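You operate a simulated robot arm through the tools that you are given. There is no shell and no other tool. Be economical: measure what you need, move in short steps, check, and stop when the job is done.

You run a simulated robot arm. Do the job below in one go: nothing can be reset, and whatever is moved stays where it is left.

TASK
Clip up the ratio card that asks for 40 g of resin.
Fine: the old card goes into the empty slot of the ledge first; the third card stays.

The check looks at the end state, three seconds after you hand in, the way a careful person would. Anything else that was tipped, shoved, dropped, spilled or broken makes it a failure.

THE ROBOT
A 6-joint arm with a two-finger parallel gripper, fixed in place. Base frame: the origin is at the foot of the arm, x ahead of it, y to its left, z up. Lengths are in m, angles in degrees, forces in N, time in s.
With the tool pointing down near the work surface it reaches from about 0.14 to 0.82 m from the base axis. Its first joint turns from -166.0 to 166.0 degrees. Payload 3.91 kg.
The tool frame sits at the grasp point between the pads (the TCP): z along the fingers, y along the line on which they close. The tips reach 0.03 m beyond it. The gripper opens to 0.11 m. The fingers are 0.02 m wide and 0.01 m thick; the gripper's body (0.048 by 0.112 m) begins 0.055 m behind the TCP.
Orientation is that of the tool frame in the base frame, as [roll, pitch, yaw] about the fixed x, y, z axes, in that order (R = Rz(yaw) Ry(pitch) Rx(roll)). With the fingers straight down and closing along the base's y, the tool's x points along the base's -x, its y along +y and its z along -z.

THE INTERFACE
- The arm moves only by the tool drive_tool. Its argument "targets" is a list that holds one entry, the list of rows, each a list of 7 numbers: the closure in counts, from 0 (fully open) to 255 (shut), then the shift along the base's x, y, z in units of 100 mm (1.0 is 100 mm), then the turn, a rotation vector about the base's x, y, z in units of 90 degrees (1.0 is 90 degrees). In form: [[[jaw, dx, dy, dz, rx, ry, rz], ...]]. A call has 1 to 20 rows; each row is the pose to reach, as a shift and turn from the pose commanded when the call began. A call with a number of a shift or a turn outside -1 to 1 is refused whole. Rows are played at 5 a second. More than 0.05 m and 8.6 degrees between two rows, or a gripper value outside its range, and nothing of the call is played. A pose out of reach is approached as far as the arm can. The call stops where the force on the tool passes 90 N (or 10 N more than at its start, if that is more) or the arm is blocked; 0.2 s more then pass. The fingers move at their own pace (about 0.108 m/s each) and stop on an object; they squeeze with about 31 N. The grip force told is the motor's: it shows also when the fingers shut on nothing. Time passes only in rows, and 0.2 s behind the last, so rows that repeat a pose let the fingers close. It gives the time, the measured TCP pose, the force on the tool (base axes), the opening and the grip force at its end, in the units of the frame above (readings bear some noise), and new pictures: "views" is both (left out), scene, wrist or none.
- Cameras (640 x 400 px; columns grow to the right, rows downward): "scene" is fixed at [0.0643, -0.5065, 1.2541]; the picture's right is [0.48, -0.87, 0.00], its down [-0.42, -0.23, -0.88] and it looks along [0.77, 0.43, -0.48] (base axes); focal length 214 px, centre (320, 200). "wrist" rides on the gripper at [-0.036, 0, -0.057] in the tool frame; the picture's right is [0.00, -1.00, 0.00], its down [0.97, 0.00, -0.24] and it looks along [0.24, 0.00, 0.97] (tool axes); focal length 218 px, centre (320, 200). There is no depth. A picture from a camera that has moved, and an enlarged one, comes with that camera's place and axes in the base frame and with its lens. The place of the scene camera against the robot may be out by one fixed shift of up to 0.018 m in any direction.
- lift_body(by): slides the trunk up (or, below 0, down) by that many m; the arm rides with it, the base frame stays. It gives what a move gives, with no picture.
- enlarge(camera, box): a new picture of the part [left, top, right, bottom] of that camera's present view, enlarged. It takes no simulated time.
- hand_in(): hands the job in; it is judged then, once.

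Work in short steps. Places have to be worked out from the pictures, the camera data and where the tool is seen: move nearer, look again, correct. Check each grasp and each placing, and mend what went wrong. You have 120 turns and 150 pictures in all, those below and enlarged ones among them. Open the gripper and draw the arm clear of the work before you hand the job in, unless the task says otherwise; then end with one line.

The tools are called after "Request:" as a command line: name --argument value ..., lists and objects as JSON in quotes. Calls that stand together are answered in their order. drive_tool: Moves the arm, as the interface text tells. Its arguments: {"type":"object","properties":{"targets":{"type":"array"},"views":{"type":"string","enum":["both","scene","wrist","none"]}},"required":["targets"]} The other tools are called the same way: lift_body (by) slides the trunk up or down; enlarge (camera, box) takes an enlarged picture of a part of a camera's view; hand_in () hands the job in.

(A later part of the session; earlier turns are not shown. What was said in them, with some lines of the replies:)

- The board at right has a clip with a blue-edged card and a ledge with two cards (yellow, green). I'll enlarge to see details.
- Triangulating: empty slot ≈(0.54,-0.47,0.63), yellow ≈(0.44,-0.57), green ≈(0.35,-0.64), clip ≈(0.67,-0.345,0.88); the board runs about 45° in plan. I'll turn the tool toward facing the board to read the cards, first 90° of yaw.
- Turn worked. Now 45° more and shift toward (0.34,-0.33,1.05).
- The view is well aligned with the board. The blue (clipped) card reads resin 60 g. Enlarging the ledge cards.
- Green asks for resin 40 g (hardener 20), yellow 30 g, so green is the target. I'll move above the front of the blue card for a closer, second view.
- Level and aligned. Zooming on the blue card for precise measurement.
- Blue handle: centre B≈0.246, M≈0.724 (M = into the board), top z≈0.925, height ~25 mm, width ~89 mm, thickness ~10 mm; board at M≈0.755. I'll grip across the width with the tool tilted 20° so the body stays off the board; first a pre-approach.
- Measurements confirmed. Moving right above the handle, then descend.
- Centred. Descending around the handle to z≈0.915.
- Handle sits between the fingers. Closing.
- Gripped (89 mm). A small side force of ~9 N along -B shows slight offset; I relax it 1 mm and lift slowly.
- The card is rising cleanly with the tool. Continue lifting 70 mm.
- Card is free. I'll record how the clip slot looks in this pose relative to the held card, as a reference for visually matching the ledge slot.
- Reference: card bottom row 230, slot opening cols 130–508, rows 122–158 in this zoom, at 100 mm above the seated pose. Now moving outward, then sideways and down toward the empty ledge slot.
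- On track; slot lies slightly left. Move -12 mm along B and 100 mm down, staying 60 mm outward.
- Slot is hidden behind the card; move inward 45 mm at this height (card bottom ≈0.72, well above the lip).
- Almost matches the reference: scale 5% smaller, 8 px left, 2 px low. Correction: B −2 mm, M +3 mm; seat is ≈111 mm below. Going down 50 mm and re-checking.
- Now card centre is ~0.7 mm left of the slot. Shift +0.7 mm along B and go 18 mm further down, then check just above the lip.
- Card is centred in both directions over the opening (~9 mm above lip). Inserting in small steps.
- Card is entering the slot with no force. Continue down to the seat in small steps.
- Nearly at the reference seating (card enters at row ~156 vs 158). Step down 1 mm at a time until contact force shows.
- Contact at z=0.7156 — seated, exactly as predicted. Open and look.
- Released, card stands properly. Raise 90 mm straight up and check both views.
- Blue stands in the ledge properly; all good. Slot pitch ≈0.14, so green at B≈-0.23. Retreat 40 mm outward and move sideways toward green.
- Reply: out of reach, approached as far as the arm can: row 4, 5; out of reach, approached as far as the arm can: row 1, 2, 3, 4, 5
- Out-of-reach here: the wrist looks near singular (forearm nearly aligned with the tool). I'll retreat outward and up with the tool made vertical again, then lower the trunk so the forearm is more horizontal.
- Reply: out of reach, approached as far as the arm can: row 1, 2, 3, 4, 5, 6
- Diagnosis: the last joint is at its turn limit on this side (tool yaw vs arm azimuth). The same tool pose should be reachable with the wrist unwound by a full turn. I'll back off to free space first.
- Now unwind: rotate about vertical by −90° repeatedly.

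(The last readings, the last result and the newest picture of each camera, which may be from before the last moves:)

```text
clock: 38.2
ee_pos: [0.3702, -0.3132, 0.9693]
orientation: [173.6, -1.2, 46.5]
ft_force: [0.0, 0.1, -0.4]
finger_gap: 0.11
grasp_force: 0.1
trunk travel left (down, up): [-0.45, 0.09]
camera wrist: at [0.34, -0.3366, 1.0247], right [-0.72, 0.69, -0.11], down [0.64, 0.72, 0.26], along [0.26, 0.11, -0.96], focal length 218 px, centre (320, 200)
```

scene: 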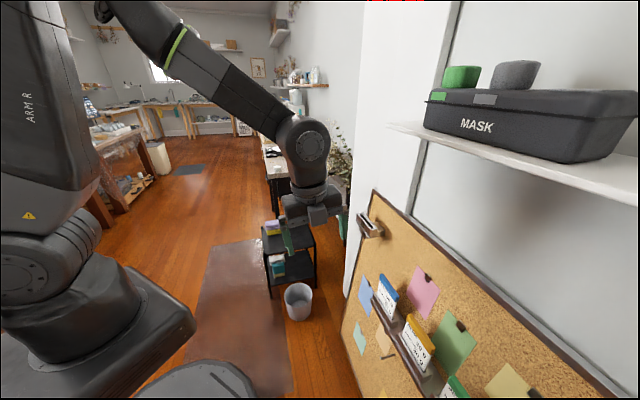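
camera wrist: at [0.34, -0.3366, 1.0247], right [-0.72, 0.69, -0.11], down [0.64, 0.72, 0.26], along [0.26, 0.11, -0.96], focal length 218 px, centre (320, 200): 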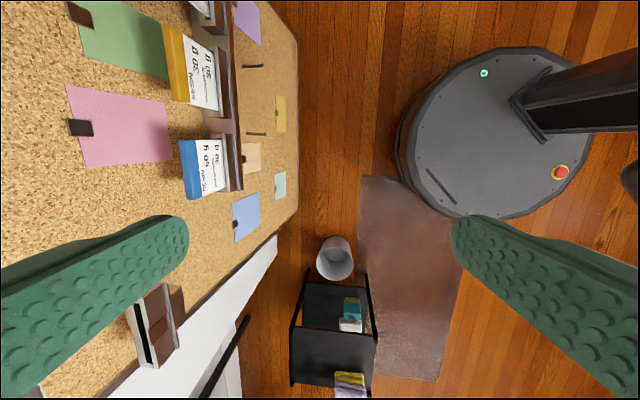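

Wrist unwound; now fix residual tilt and shift to (0.27,-0.415), then finish the yaw to −45°.

Request:
drive_tool --targets '[[[0, -0.25, -0.25, 0, 0.02, 0.03, 0], [0, -0.5, -0.5, 0, 0.04, 0.0615, 0], [0, -0.75, -0.75, 0, 0.04, 0.0615, 0], [0, -1.0, -1.0, 0, 0.04, 0.0615, 0], [0, -1.0, -1.0, 0, 0.04, 0.0615, 0]]]' --views "none"

Request:
drive_tool --targets '[[[0, 0, 0, 0, 0, 0, -0.09], [0, 0, 0, 0, 0, 0, -0.18], [0, 0, 0, 0, 0, 0, -0.27], [0, 0, 0, 0, 0, 0, -0.36], [0, 0, 0, 0, 0, 0, -0.45], [0, 0, 0, 0, 0, 0, -0.54], [0, 0, 0, 0, 0, 0, -0.63], [0, 0, 0, 0, 0, 0, -0.72], [0, 0, 0, 0, 0, 0, -0.81], [0, 0, 0, 0, 0, 0, -0.9], [0, 0, 0, 0, 0, 0, -0.98]]]' --views "wrist"

```text
clock: 39.4
ee_pos: [0.2682, -0.412, 0.9687]
orientation: [-180.0, -0.1, 46.6]
ft_force: [-0.4, -0.9, -0.1]
finger_gap: 0.1101
grasp_force: 0.1
trunk travel left (down, up): [-0.45, 0.09]
```

```text
clock: 41.8
ee_pos: [0.2697, -0.4142, 0.969]
orientation: [-179.9, -0.1, -41.8]
ft_force: [-0.2, -0.1, 0.3]
finger_gap: 0.1101
grasp_force: 0.1
trunk travel left (down, up): [-0.45, 0.09]
camera wrist: at [0.2439, -0.3895, 1.0257], right [0.67, 0.75, 0.0], down [0.72, -0.65, 0.24], along [0.18, -0.16, -0.97], focal length 218 px, centre (320, 200)
```

wrist: 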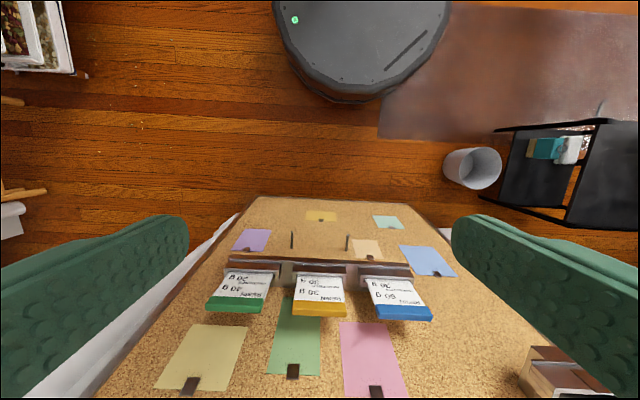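

Aligned within 3°. Correct yaw and advance; then tilt 20° again at the hover in front of the green card.

Request:
drive_tool --targets '[[[0, 0, -0.3, -0.15, 0, 0, -0.036], [0, 0, -0.6, -0.3, 0, 0, -0.036], [0, 0, -0.9, -0.5, 0, 0, -0.036], [0, 0, -1.0, -0.5, 0, 0, -0.036]]]' --views "none"

Request:
drive_tool --targets '[[[0, 0.1, -0.2, -0.1, -0.04, -0.04, 0], [0, 0.2, -0.45, -0.2, -0.08, -0.08, 0], [0, 0.3, -0.7, -0.35, -0.12, -0.12, 0], [0, 0.35, -0.9, -0.5, -0.157, -0.157, 0], [0, 0.35, -1.0, -0.5, -0.157, -0.157, 0]]]' --views "both"

```text
clock: 42.8
ee_pos: [0.2706, -0.5159, 0.9193]
orientation: [-179.9, 0.0, -44.9]
ft_force: [-0.7, -0.4, 0.4]
finger_gap: 0.11
grasp_force: 0.2
trunk travel left (down, up): [-0.45, 0.09]
```

```text
clock: 44.0
ee_pos: [0.3038, -0.6143, 0.8686]
orientation: [180.0, -20.1, -44.9]
ft_force: [0.8, 0.4, 0.0]
finger_gap: 0.11
grasp_force: 0.0
trunk travel left (down, up): [-0.45, 0.09]
camera wrist: at [0.2663, -0.5762, 0.9093], right [0.71, 0.71, 0.0], down [0.59, -0.58, 0.56], along [0.4, -0.4, -0.83], focal length 218 px, centre (320, 200)
```

scene: 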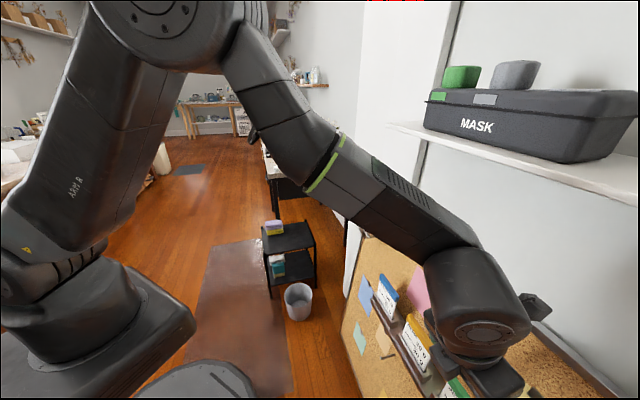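
wrist: 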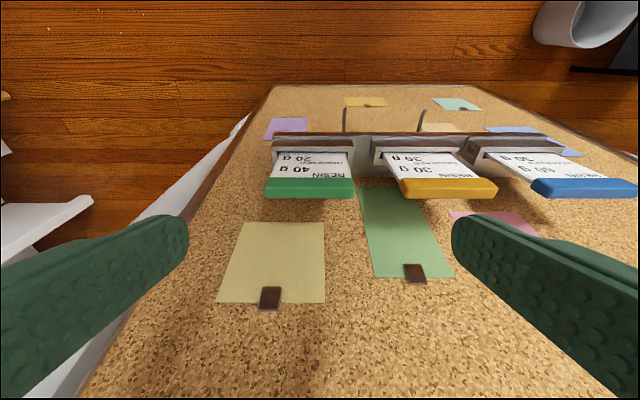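

Reached cleanly. Green handle at B≈-0.229, same height as blue; move above it (M 0.7065, z≈0.81).

Request:
drive_tool --targets '[[[0, 0.1, -0.15, -0.15, 0, 0, 0], [0, 0.2, -0.3, -0.3, 0, 0, 0], [0, 0.339, -0.472, -0.45, 0, 0, 0], [0, 0.339, -0.472, -0.6, 0, 0, 0], [0, 0.339, -0.472, -0.6, 0, 0, 0]]]' --views "both"

```text
clock: 45.2
ee_pos: [0.3401, -0.6623, 0.8102]
orientation: [179.9, -20.2, -44.9]
ft_force: [-0.4, -0.9, -0.5]
finger_gap: 0.11
grasp_force: 0.0
trunk travel left (down, up): [-0.45, 0.09]
camera wrist: at [0.3019, -0.6233, 0.8505], right [0.71, 0.71, 0.0], down [0.59, -0.59, 0.56], along [0.39, -0.4, -0.83], focal length 218 px, centre (320, 200)
```

scene: 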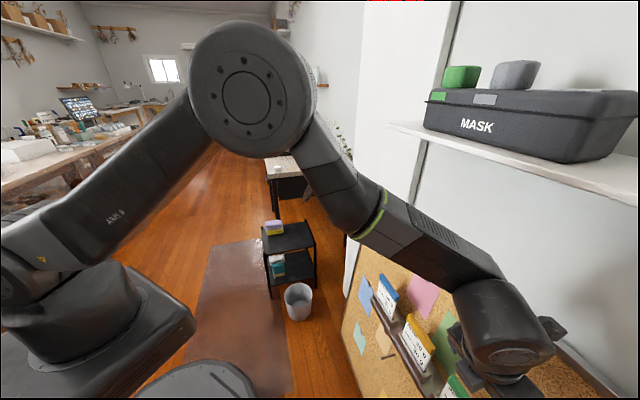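
wrist: 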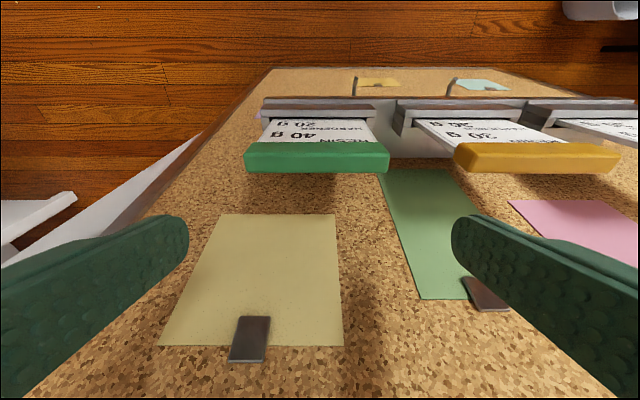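

Nearly centred (−2.5 mm along B needed). Descend in two stages around the green handle.

Request:
drive_tool --targets '[[[0, -0.018, -0.018, -0.1, 0, 0, 0], [0, -0.018, -0.018, -0.25, 0, 0, 0], [0, -0.018, -0.018, -0.4, 0, 0, 0], [0, -0.018, -0.018, -0.5, 0, 0, 0]]]' --views "wrist"

```text
clock: 46.2
ee_pos: [0.3369, -0.6636, 0.7592]
orientation: [180.0, -20.0, -45.0]
ft_force: [0.4, 0.2, -0.4]
finger_gap: 0.1097
grasp_force: 0.1
trunk travel left (down, up): [-0.45, 0.09]
camera wrist: at [0.2996, -0.6249, 0.8003], right [0.71, 0.71, 0.0], down [0.59, -0.59, 0.56], along [0.39, -0.4, -0.83], focal length 218 px, centre (320, 200)
```

wrist: 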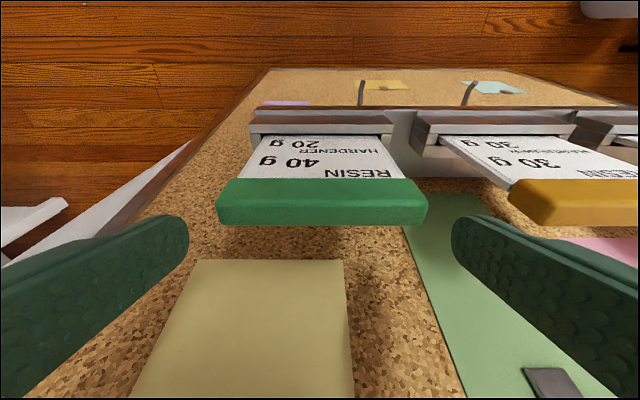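

Centred at col 322. Continue down to z≈0.716.

Request:
drive_tool --targets '[[[0, 0, 0, -0.11, 0, 0, 0], [0, 0, 0, -0.22, 0, 0, 0], [0, 0, 0, -0.33, 0, 0, 0], [0, 0, 0, -0.43, 0, 0, 0], [0, 0, 0, -0.43, 0, 0, 0]]]' --views "wrist"

```text
clock: 47.4
ee_pos: [0.3358, -0.6635, 0.7161]
orientation: [179.9, -20.0, -44.9]
ft_force: [-0.1, -0.8, -0.3]
finger_gap: 0.11
grasp_force: 0.1
trunk travel left (down, up): [-0.45, 0.09]
camera wrist: at [0.299, -0.6256, 0.757], right [0.71, 0.71, 0.0], down [0.59, -0.59, 0.56], along [0.39, -0.39, -0.83], focal length 218 px, centre (320, 200)
```

wrist: 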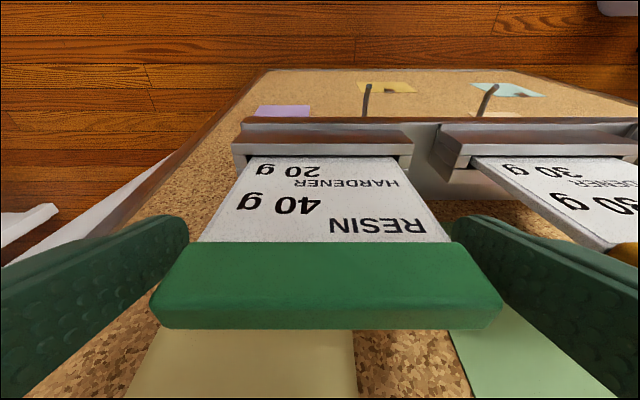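

Handle 1.5 mm to the right; shift +1.5 mm along B and close.

Request:
drive_tool --targets '[[[0, 0.01, 0.01, 0, 0, 0, 0], [30, 0.01, 0.01, 0, 0, 0, 0], [60, 0.01, 0.01, 0, 0, 0, 0], [255, 0.01, 0.01, 0, 0, 0, 0], [255, 0.01, 0.01, 0, 0, 0, 0], [255, 0.01, 0.01, 0, 0, 0, 0]]]' --views "wrist"

```text
clock: 48.8
ee_pos: [0.3367, -0.6623, 0.7156]
orientation: [179.9, -20.0, -44.8]
ft_force: [-0.2, 0.0, 1.0]
finger_gap: 0.0891
grasp_force: 30.8
trunk travel left (down, up): [-0.45, 0.09]
camera wrist: at [0.3003, -0.6245, 0.7573], right [0.71, 0.71, 0.0], down [0.59, -0.59, 0.56], along [0.39, -0.39, -0.83], focal length 218 px, centre (320, 200)
```

wrist: 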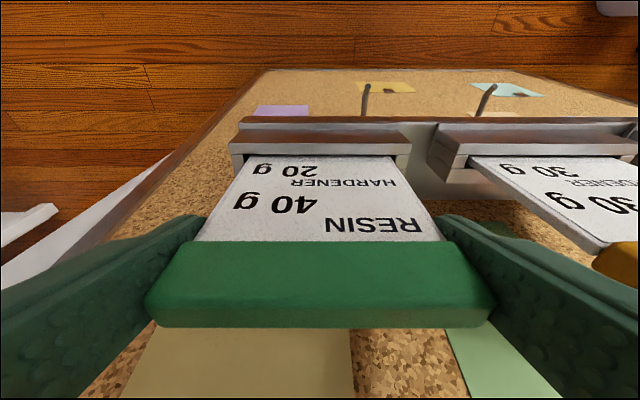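

Gripped with no side force, in the same relation as blue. Lift slowly 90 mm.

Request:
drive_tool --targets '[[[255, 0, 0, 0.05, 0, 0, 0], [255, 0, 0, 0.12, 0, 0, 0], [255, 0, 0, 0.2, 0, 0, 0], [255, 0, 0, 0.3, 0, 0, 0], [255, 0, 0, 0.42, 0, 0, 0], [255, 0, 0, 0.55, 0, 0, 0], [255, 0, 0, 0.75, 0, 0, 0], [255, 0, 0, 0.95, 0, 0, 0]]]' --views "both"

```text
clock: 50.6
ee_pos: [0.3372, -0.6608, 0.8132]
orientation: [179.9, -20.0, -44.8]
ft_force: [0.1, -0.1, -0.6]
finger_gap: 0.0892
grasp_force: 31.3
trunk travel left (down, up): [-0.45, 0.09]
camera wrist: at [0.3005, -0.6233, 0.8537], right [0.71, 0.71, 0.0], down [0.59, -0.59, 0.56], along [0.39, -0.39, -0.83], focal length 218 px, centre (320, 200)
```

scene: 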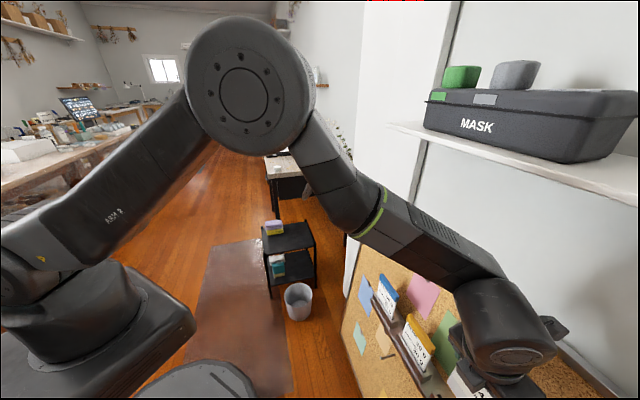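
wrist: 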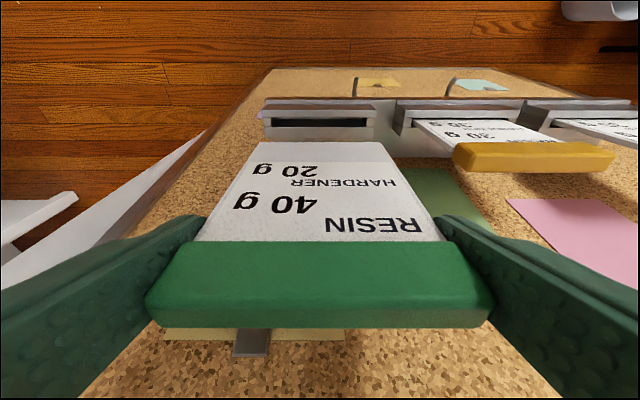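

Card is free; neighbours undisturbed. Retreat outward/up and untilt, then rewind the wrist a full turn the other way.

Request:
drive_tool --targets '[[[255, -0.2, 0.25, 0.1, 0, 0, 0], [255, -0.4, 0.5, 0.3, 0, 0, 0], [255, -0.6, 0.75, 0.55, 0, 0, 0], [255, -0.67, 1.0, 0.8, 0, 0, 0]]]' --views "none"

Request:
drive_tool --targets '[[[255, 0, 0.25, 0.2, 0.04, 0.04, 0], [255, 0, 0.5, 0.4, 0.08, 0.08, 0], [255, 0, 0.75, 0.6, 0.12, 0.12, 0], [255, 0, 1.0, 0.8, 0.157, 0.157, 0], [255, 0, 1.0, 0.8, 0.157, 0.157, 0]]]' --views "wrist"

```text
clock: 51.6
ee_pos: [0.2688, -0.5631, 0.8915]
orientation: [180.0, -20.1, -44.9]
ft_force: [0.0, 0.1, 0.3]
finger_gap: 0.0891
grasp_force: 31.0
trunk travel left (down, up): [-0.45, 0.09]
```

```text
clock: 52.8
ee_pos: [0.269, -0.4593, 0.9723]
orientation: [179.9, 0.1, -44.9]
ft_force: [0.2, 0.1, 0.4]
finger_gap: 0.0891
grasp_force: 31.0
trunk travel left (down, up): [-0.45, 0.09]
camera wrist: at [0.2448, -0.4342, 1.029], right [0.71, 0.71, 0.0], down [0.69, -0.69, 0.24], along [0.17, -0.17, -0.97], focal length 218 px, centre (320, 200)
```

wrist: 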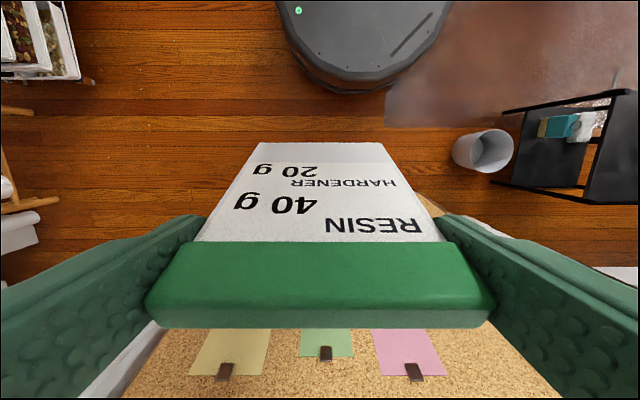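

Rewinding: +90° turns while drifting back to around (0.37,-0.31).

Request:
drive_tool --targets '[[[255, 0, 0, 0, 0, 0, 0.09], [255, 0.05, 0.05, 0, 0, 0, 0.18], [255, 0.1, 0.1, 0, 0, 0, 0.27], [255, 0.15, 0.15, 0, 0, 0, 0.36], [255, 0.2, 0.2, 0, 0, 0, 0.45], [255, 0.25, 0.25, 0, 0, 0, 0.54], [255, 0.3, 0.3, 0, 0, 0, 0.63], [255, 0.35, 0.35, 0, 0, 0, 0.72], [255, 0.4, 0.4, 0, 0, 0, 0.81], [255, 0.45, 0.45, 0, 0, 0, 0.9], [255, 0.5, 0.5, 0, 0, 0, 0.99]]]' --views "none"

Request:
drive_tool --targets '[[[255, 0, 0, 0, 0, 0, 0.09], [255, 0.05, 0.05, 0, 0, 0, 0.18], [255, 0.1, 0.1, 0, 0, 0, 0.27], [255, 0.15, 0.15, 0, 0, 0, 0.36], [255, 0.2, 0.2, 0, 0, 0, 0.45], [255, 0.25, 0.25, 0, 0, 0, 0.54], [255, 0.3, 0.3, 0, 0, 0, 0.63], [255, 0.35, 0.35, 0, 0, 0, 0.72], [255, 0.4, 0.4, 0, 0, 0, 0.81], [255, 0.45, 0.45, 0, 0, 0, 0.9], [255, 0.5, 0.5, 0, 0, 0, 0.99]]]' --views "none"

Request:
drive_tool --targets '[[[255, 0, 0.05, 0, 0, 0, 0.09], [255, 0, 0.1, 0, 0, 0, 0.18], [255, 0, 0.15, 0, 0, 0, 0.27], [255, 0, 0.2, 0, 0, 0, 0.36], [255, 0, 0.25, 0, 0, 0, 0.45], [255, 0, 0.3, 0, 0, 0, 0.54], [255, 0, 0.35, 0, 0, 0, 0.63], [255, 0, 0.4, 0, 0, 0, 0.72], [255, 0, 0.45, 0, 0, 0, 0.81], [255, 0, 0.5, 0, 0, 0, 0.9], [255, 0, 0.55, 0, 0, 0, 0.99]]]' --views "scene"

```text
clock: 55.2
ee_pos: [0.3215, -0.4124, 0.9717]
orientation: [179.9, -0.2, 44.5]
ft_force: [0.1, -0.3, -0.5]
finger_gap: 0.0894
grasp_force: 31.1
trunk travel left (down, up): [-0.45, 0.09]
```

```text
clock: 57.6
ee_pos: [0.3709, -0.3615, 0.9729]
orientation: [-180.0, 0.0, 133.3]
ft_force: [-0.3, -0.7, -0.3]
finger_gap: 0.0893
grasp_force: 31.4
trunk travel left (down, up): [-0.45, 0.09]
```

```text
clock: 60.0
ee_pos: [0.3705, -0.3089, 0.9712]
orientation: [-180.0, -0.1, -137.5]
ft_force: [-0.9, 0.0, 0.3]
finger_gap: 0.0892
grasp_force: 31.2
trunk travel left (down, up): [-0.45, 0.09]
```

scene: 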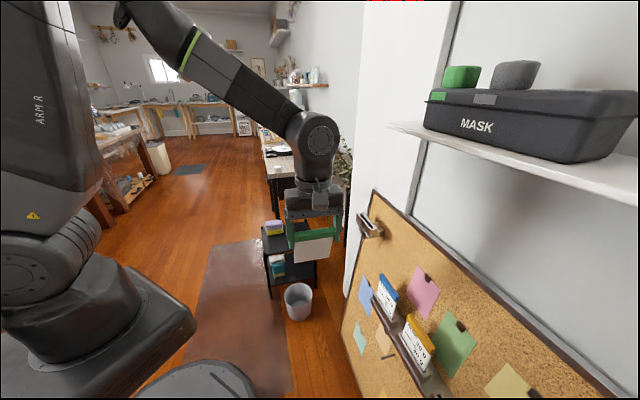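

Last quarter turn while moving toward the clip.

Request:
drive_tool --targets '[[[255, 0.09, 0, 0, 0, 0, 0.09], [255, 0.18, 0, 0, 0, 0, 0.18], [255, 0.27, 0, 0, 0, 0, 0.27], [255, 0.36, 0, 0, 0, 0, 0.36], [255, 0.45, 0, 0, 0, 0, 0.45], [255, 0.54, 0, 0, 0, 0, 0.54], [255, 0.63, 0, 0, 0, 0, 0.63], [255, 0.72, 0, 0, 0, 0, 0.72], [255, 0.81, 0, 0, 0, 0, 0.81], [255, 0.9, 0, 0, 0, 0, 0.9], [255, 1.0, 0, 0, 0, 0, 0.99]]]' --views "none"

Request:
drive_tool --targets '[[[255, 0.25, 0.05, 0.15, 0, 0, 0.036], [255, 0.5, 0.1, 0.3, 0, 0, 0.036], [255, 0.75, 0.15, 0.4, 0, 0, 0.036], [255, 1.0, 0.2, 0.5, 0, 0, 0.036], [255, 1.0, 0.2, 0.5, 0, 0, 0.036]]]' --views "wrist"

```text
clock: 62.4
ee_pos: [0.4709, -0.3075, 0.9715]
orientation: [-179.9, 0.0, -48.4]
ft_force: [-1.1, 0.4, 0.2]
finger_gap: 0.0893
grasp_force: 31.2
trunk travel left (down, up): [-0.45, 0.09]
```

```text
clock: 63.6
ee_pos: [0.5689, -0.2866, 1.0213]
orientation: [180.0, -0.1, -45.3]
ft_force: [0.0, 0.8, -0.2]
finger_gap: 0.089
grasp_force: 31.2
trunk travel left (down, up): [-0.45, 0.09]
camera wrist: at [0.5449, -0.2611, 1.0772], right [0.71, 0.7, 0.0], down [0.68, -0.69, 0.24], along [0.17, -0.17, -0.97], focal length 218 px, centre (320, 200)
```

wrist: 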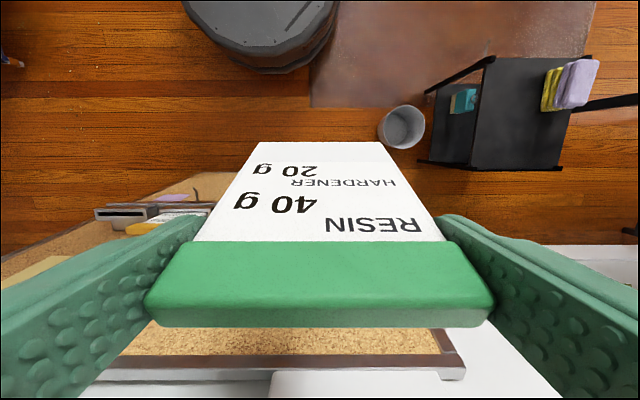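

Now tilt 20° and move in front of the clip.

Request:
drive_tool --targets '[[[255, 0.2, -0.03, 0, -0.04, -0.04, 0.002], [255, 0.4, -0.07, 0, -0.08, -0.08, 0.002], [255, 0.6, -0.1, 0, -0.12, -0.12, 0.002], [255, 0.78, -0.14, 0, -0.157, -0.157, 0.002], [255, 0.78, -0.14, 0, -0.157, -0.157, 0.002]]]' --views "wrist"

```text
clock: 64.8
ee_pos: [0.6477, -0.3001, 1.0199]
orientation: [179.9, -20.1, -45.1]
ft_force: [0.2, -0.3, -1.2]
finger_gap: 0.0892
grasp_force: 31.1
trunk travel left (down, up): [-0.45, 0.09]
camera wrist: at [0.6109, -0.2625, 1.0623], right [0.71, 0.71, 0.0], down [0.59, -0.59, 0.56], along [0.39, -0.4, -0.83], focal length 218 px, centre (320, 200)
```

wrist: 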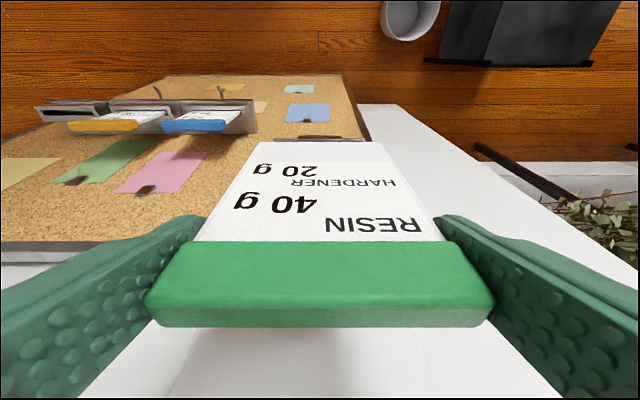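

Move to the reference pose above the clip (0.6813,-0.3351,1.017) and compare with the reference zoom.

Request:
drive_tool --targets '[[[255, 0.11, -0.11, 0, 0, 0, 0], [255, 0.22, -0.23, -0.01, 0, 0, 0], [255, 0.336, -0.35, -0.03, 0, 0, 0], [255, 0.336, -0.35, -0.03, 0, 0, 0]]]' --views "none"

Request:
enlarge --camera "wrist" --box '[240, 85, 400, 185]'

```text
clock: 65.8
ee_pos: [0.6824, -0.3366, 1.018]
orientation: [180.0, -20.0, -45.1]
ft_force: [0.4, -0.3, 0.4]
finger_gap: 0.0891
grasp_force: 31.0
trunk travel left (down, up): [-0.45, 0.09]
```

```text
4.00 times, centred on (320, 135) of wrist
camera zoom: at [0.6451, -0.2984, 1.0592], right [0.71, 0.71, 0.0], down [0.59, -0.59, 0.56], along [0.39, -0.39, -0.83], focal length 873 px, centre (320, 460)
```

zoom: 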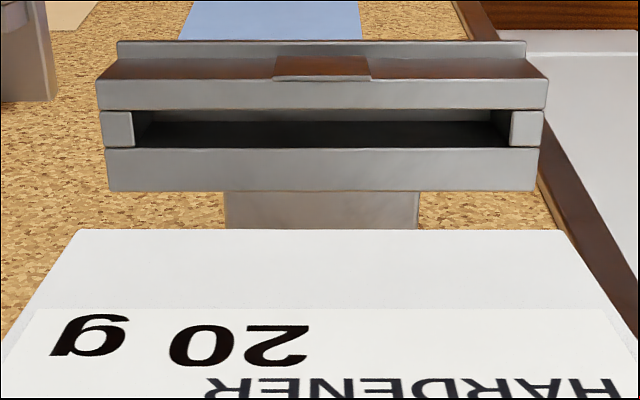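

Tool is 2.4 mm too far inward and 0.8 mm left versus reference. Correct and descend 45 mm.

Request:
drive_tool --targets '[[[255, -0.011, 0.023, 0, 0, 0, 0], [255, -0.011, 0.023, -0.15, 0, 0, 0], [255, -0.011, 0.023, -0.3, 0, 0, 0], [255, -0.011, 0.023, -0.45, 0, 0, 0], [255, -0.011, 0.023, -0.45, 0, 0, 0]]]' --views "none"

Request:
enlarge --camera "wrist" --box '[240, 85, 400, 185]'

```text
clock: 67.0
ee_pos: [0.6804, -0.3353, 0.9739]
orientation: [-180.0, -20.0, -45.1]
ft_force: [-0.6, -0.1, 0.1]
finger_gap: 0.0889
grasp_force: 31.4
trunk travel left (down, up): [-0.45, 0.09]
```

```text
4.00 times, centred on (320, 135) of wrist
camera zoom: at [0.6434, -0.2966, 1.0144], right [0.71, 0.71, 0.0], down [0.59, -0.59, 0.56], along [0.39, -0.4, -0.83], focal length 873 px, centre (320, 460)
```

zoom: 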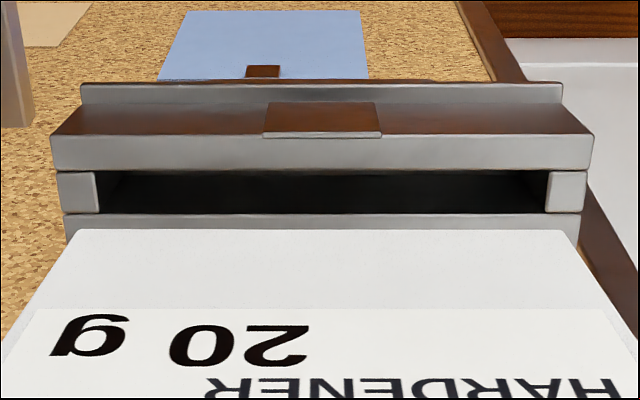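

Matches the ledge insertion at this stage. Shift +1 mm along B, down 20 mm, check.

Request:
drive_tool --targets '[[[255, 0.007, 0.007, -0.06, 0, 0, 0], [255, 0.007, 0.007, -0.12, 0, 0, 0], [255, 0.007, 0.007, -0.2, 0, 0, 0], [255, 0.007, 0.007, -0.2, 0, 0, 0]]]' --views "none"

Request:
enlarge --camera "wrist" --box '[240, 85, 400, 185]'

```text
clock: 68.0
ee_pos: [0.6832, -0.3349, 0.9551]
orientation: [-180.0, -20.0, -45.0]
ft_force: [0.1, -0.6, -0.1]
finger_gap: 0.0892
grasp_force: 31.2
trunk travel left (down, up): [-0.45, 0.09]
```

```text
4.00 times, centred on (320, 135) of wrist
camera zoom: at [0.645, -0.2964, 0.9946], right [0.71, 0.71, 0.0], down [0.59, -0.59, 0.56], along [0.39, -0.4, -0.83], focal length 873 px, centre (320, 460)
```

zoom: 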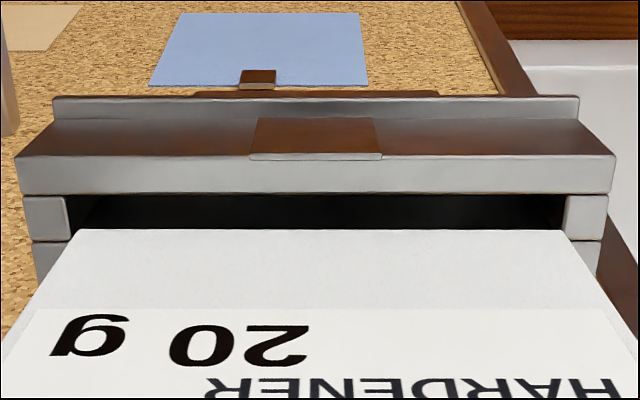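

Well centred. Insert in small steps.

Request:
drive_tool --targets '[[[255, -0.002, -0.002, -0.05, 0, 0, 0], [255, -0.002, -0.002, -0.1, 0, 0, 0], [255, -0.002, -0.002, -0.15, 0, 0, 0], [255, -0.002, -0.002, -0.2, 0, 0, 0]]]' --views "none"

Request:
enlarge --camera "wrist" --box '[200, 85, 440, 235]'

```text
clock: 69.0
ee_pos: [0.6824, -0.3338, 0.9338]
orientation: [180.0, -20.0, -45.1]
ft_force: [0.6, -0.3, -1.2]
finger_gap: 0.0893
grasp_force: 31.3
trunk travel left (down, up): [-0.45, 0.09]
```

```text
2.67 times, centred on (320, 160) of wrist
camera zoom: at [0.6449, -0.2957, 0.9742], right [0.71, 0.71, 0.0], down [0.59, -0.59, 0.56], along [0.39, -0.39, -0.83], focal length 582 px, centre (320, 307)
```

zoom: 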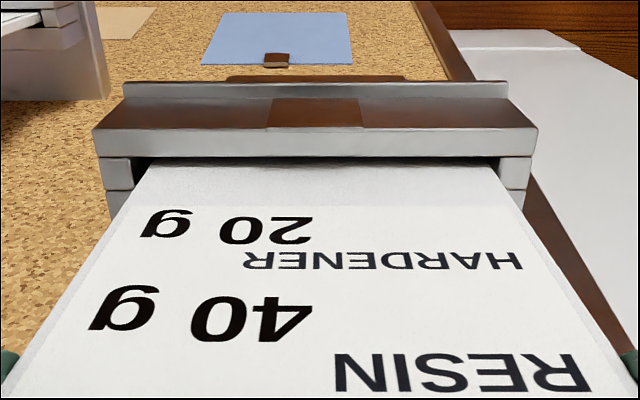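

Entering freely. Continue to z≈0.9165 (seat at ≈0.916).

Request:
drive_tool --targets '[[[255, 0, 0, -0.05, 0, 0, 0], [255, 0, 0, -0.1, 0, 0, 0], [255, 0, 0, -0.14, 0, 0, 0], [255, 0, 0, -0.16, 0, 0, 0]]]' --views "none"

Request:
drive_tool --targets '[[[255, 0, 0, -0.01, 0, 0, 0], [255, 0, 0, -0.02, 0, 0, 0]]]' --views "wrist"

```text
clock: 70.0
ee_pos: [0.6817, -0.3335, 0.9175]
orientation: [179.9, -20.1, -44.9]
ft_force: [-0.5, 0.5, 0.4]
finger_gap: 0.0895
grasp_force: 31.2
trunk travel left (down, up): [-0.45, 0.09]
```

```text
clock: 70.6
ee_pos: [0.6799, -0.3333, 0.9165]
orientation: [179.8, -20.0, -45.1]
ft_force: [-4.2, -4.6, 4.2]
finger_gap: 0.089
grasp_force: 31.3
trunk travel left (down, up): [-0.45, 0.09]
camera wrist: at [0.6434, -0.2958, 0.9573], right [0.71, 0.71, 0.0], down [0.59, -0.59, 0.56], along [0.39, -0.4, -0.83], focal length 218 px, centre (320, 200)
```

wrist: 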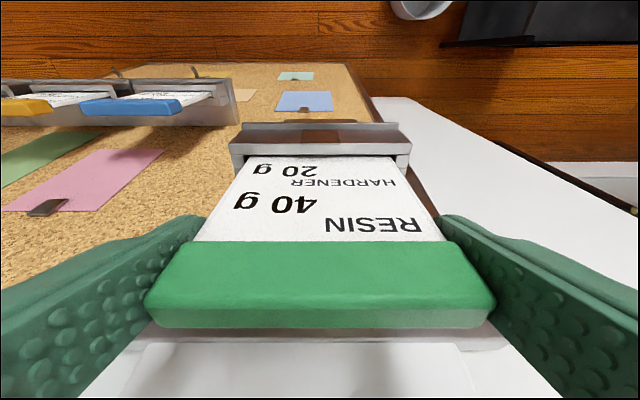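

Contact (4 N up) at the same height and appearance as the original seating. Release.

Request:
drive_tool --targets '[[[0, -0.006, -0.006, 0, 0, 0, 0], [0, -0.006, -0.006, 0, 0, 0, 0], [0, -0.006, -0.006, 0, 0, 0, 0]]]' --views "wrist"

```text
clock: 71.4
ee_pos: [0.6809, -0.3337, 0.9157]
orientation: [179.9, -20.1, -45.0]
ft_force: [-0.8, -0.2, -0.6]
finger_gap: 0.1101
grasp_force: 0.1
trunk travel left (down, up): [-0.45, 0.09]
camera wrist: at [0.6442, -0.2952, 0.9567], right [0.71, 0.71, 0.0], down [0.59, -0.59, 0.56], along [0.39, -0.39, -0.83], focal length 218 px, centre (320, 200)
```

wrist: 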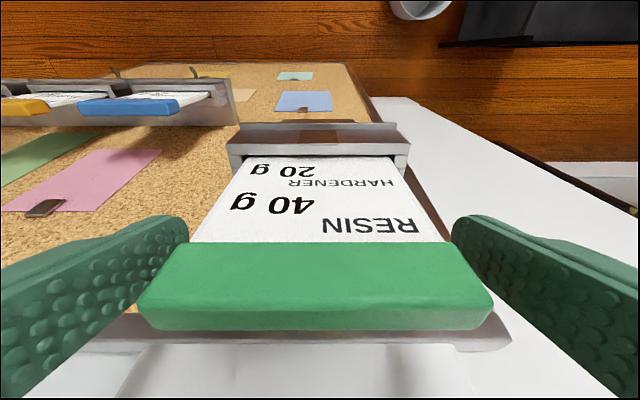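

Seated; image equals the original one for blue. Rise straight up, then withdraw outward.

Request:
drive_tool --targets '[[[0, 0, 0, 0.15, 0, 0, 0], [0, 0, 0, 0.35, 0, 0, 0], [0, 0, 0, 0.6, 0, 0, 0], [0, 0, 0, 0.9, 0, 0, 0]]]' --views "none"

Request:
drive_tool --targets '[[[0, -0.25, 0.25, 0, 0, 0, 0], [0, -0.5, 0.5, 0, 0, 0, 0], [0, -0.75, 0.75, 0, 0, 0, 0], [0, -1.0, 1.0, 0, 0, 0, 0], [0, -1.0, 1.0, 0, 0, 0, 0]]]' --views "both"

Request:
enlarge --camera "scene" --box '[340, 170, 480, 400]'

```text
clock: 72.4
ee_pos: [0.6827, -0.3346, 1.0088]
orientation: [-179.8, -19.9, -45.1]
ft_force: [-0.1, 0.1, -0.2]
finger_gap: 0.1101
grasp_force: 0.0
trunk travel left (down, up): [-0.45, 0.09]
```

```text
clock: 73.6
ee_pos: [0.5828, -0.2325, 1.0054]
orientation: [180.0, -20.0, -45.1]
ft_force: [1.2, 0.3, 0.4]
finger_gap: 0.11
grasp_force: 0.1
trunk travel left (down, up): [-0.45, 0.09]
camera wrist: at [0.5452, -0.1954, 1.0464], right [0.71, 0.71, 0.0], down [0.59, -0.59, 0.56], along [0.39, -0.4, -0.83], focal length 218 px, centre (320, 200)
```

scene: 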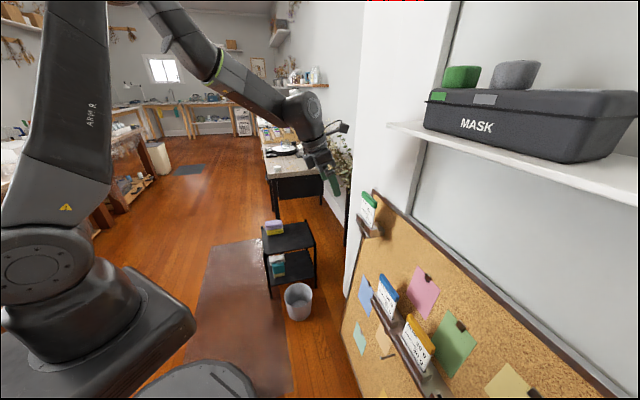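
wrist: 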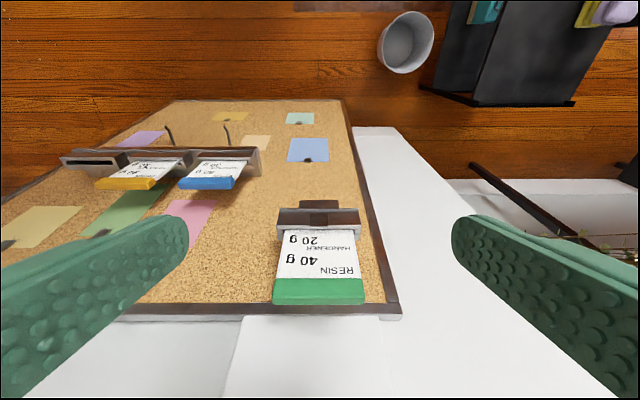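

```text
1.74 times, centred on (410, 285) of scene
camera zoom: at [0.0643, -0.5065, 1.2541], right [0.48, -0.87, 0.0], down [-0.42, -0.23, -0.88], along [0.77, 0.43, -0.48], focal length 373 px, centre (164, 52)
```

zoom: 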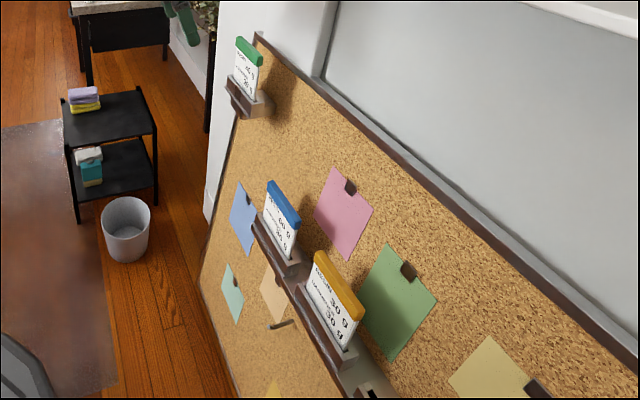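

Green (40 g) is in the clip, blue is in the formerly empty slot, yellow is untouched, and the arm is clear with the gripper open. Handing in.

Request:
hand_in

```text
The job is handed in.
```

The 40 g resin card (green) is in the clip. The old 60 g card (blue) is in the slot of the ledge that was empty, and the third card (yellow, 30 g) was not touched.
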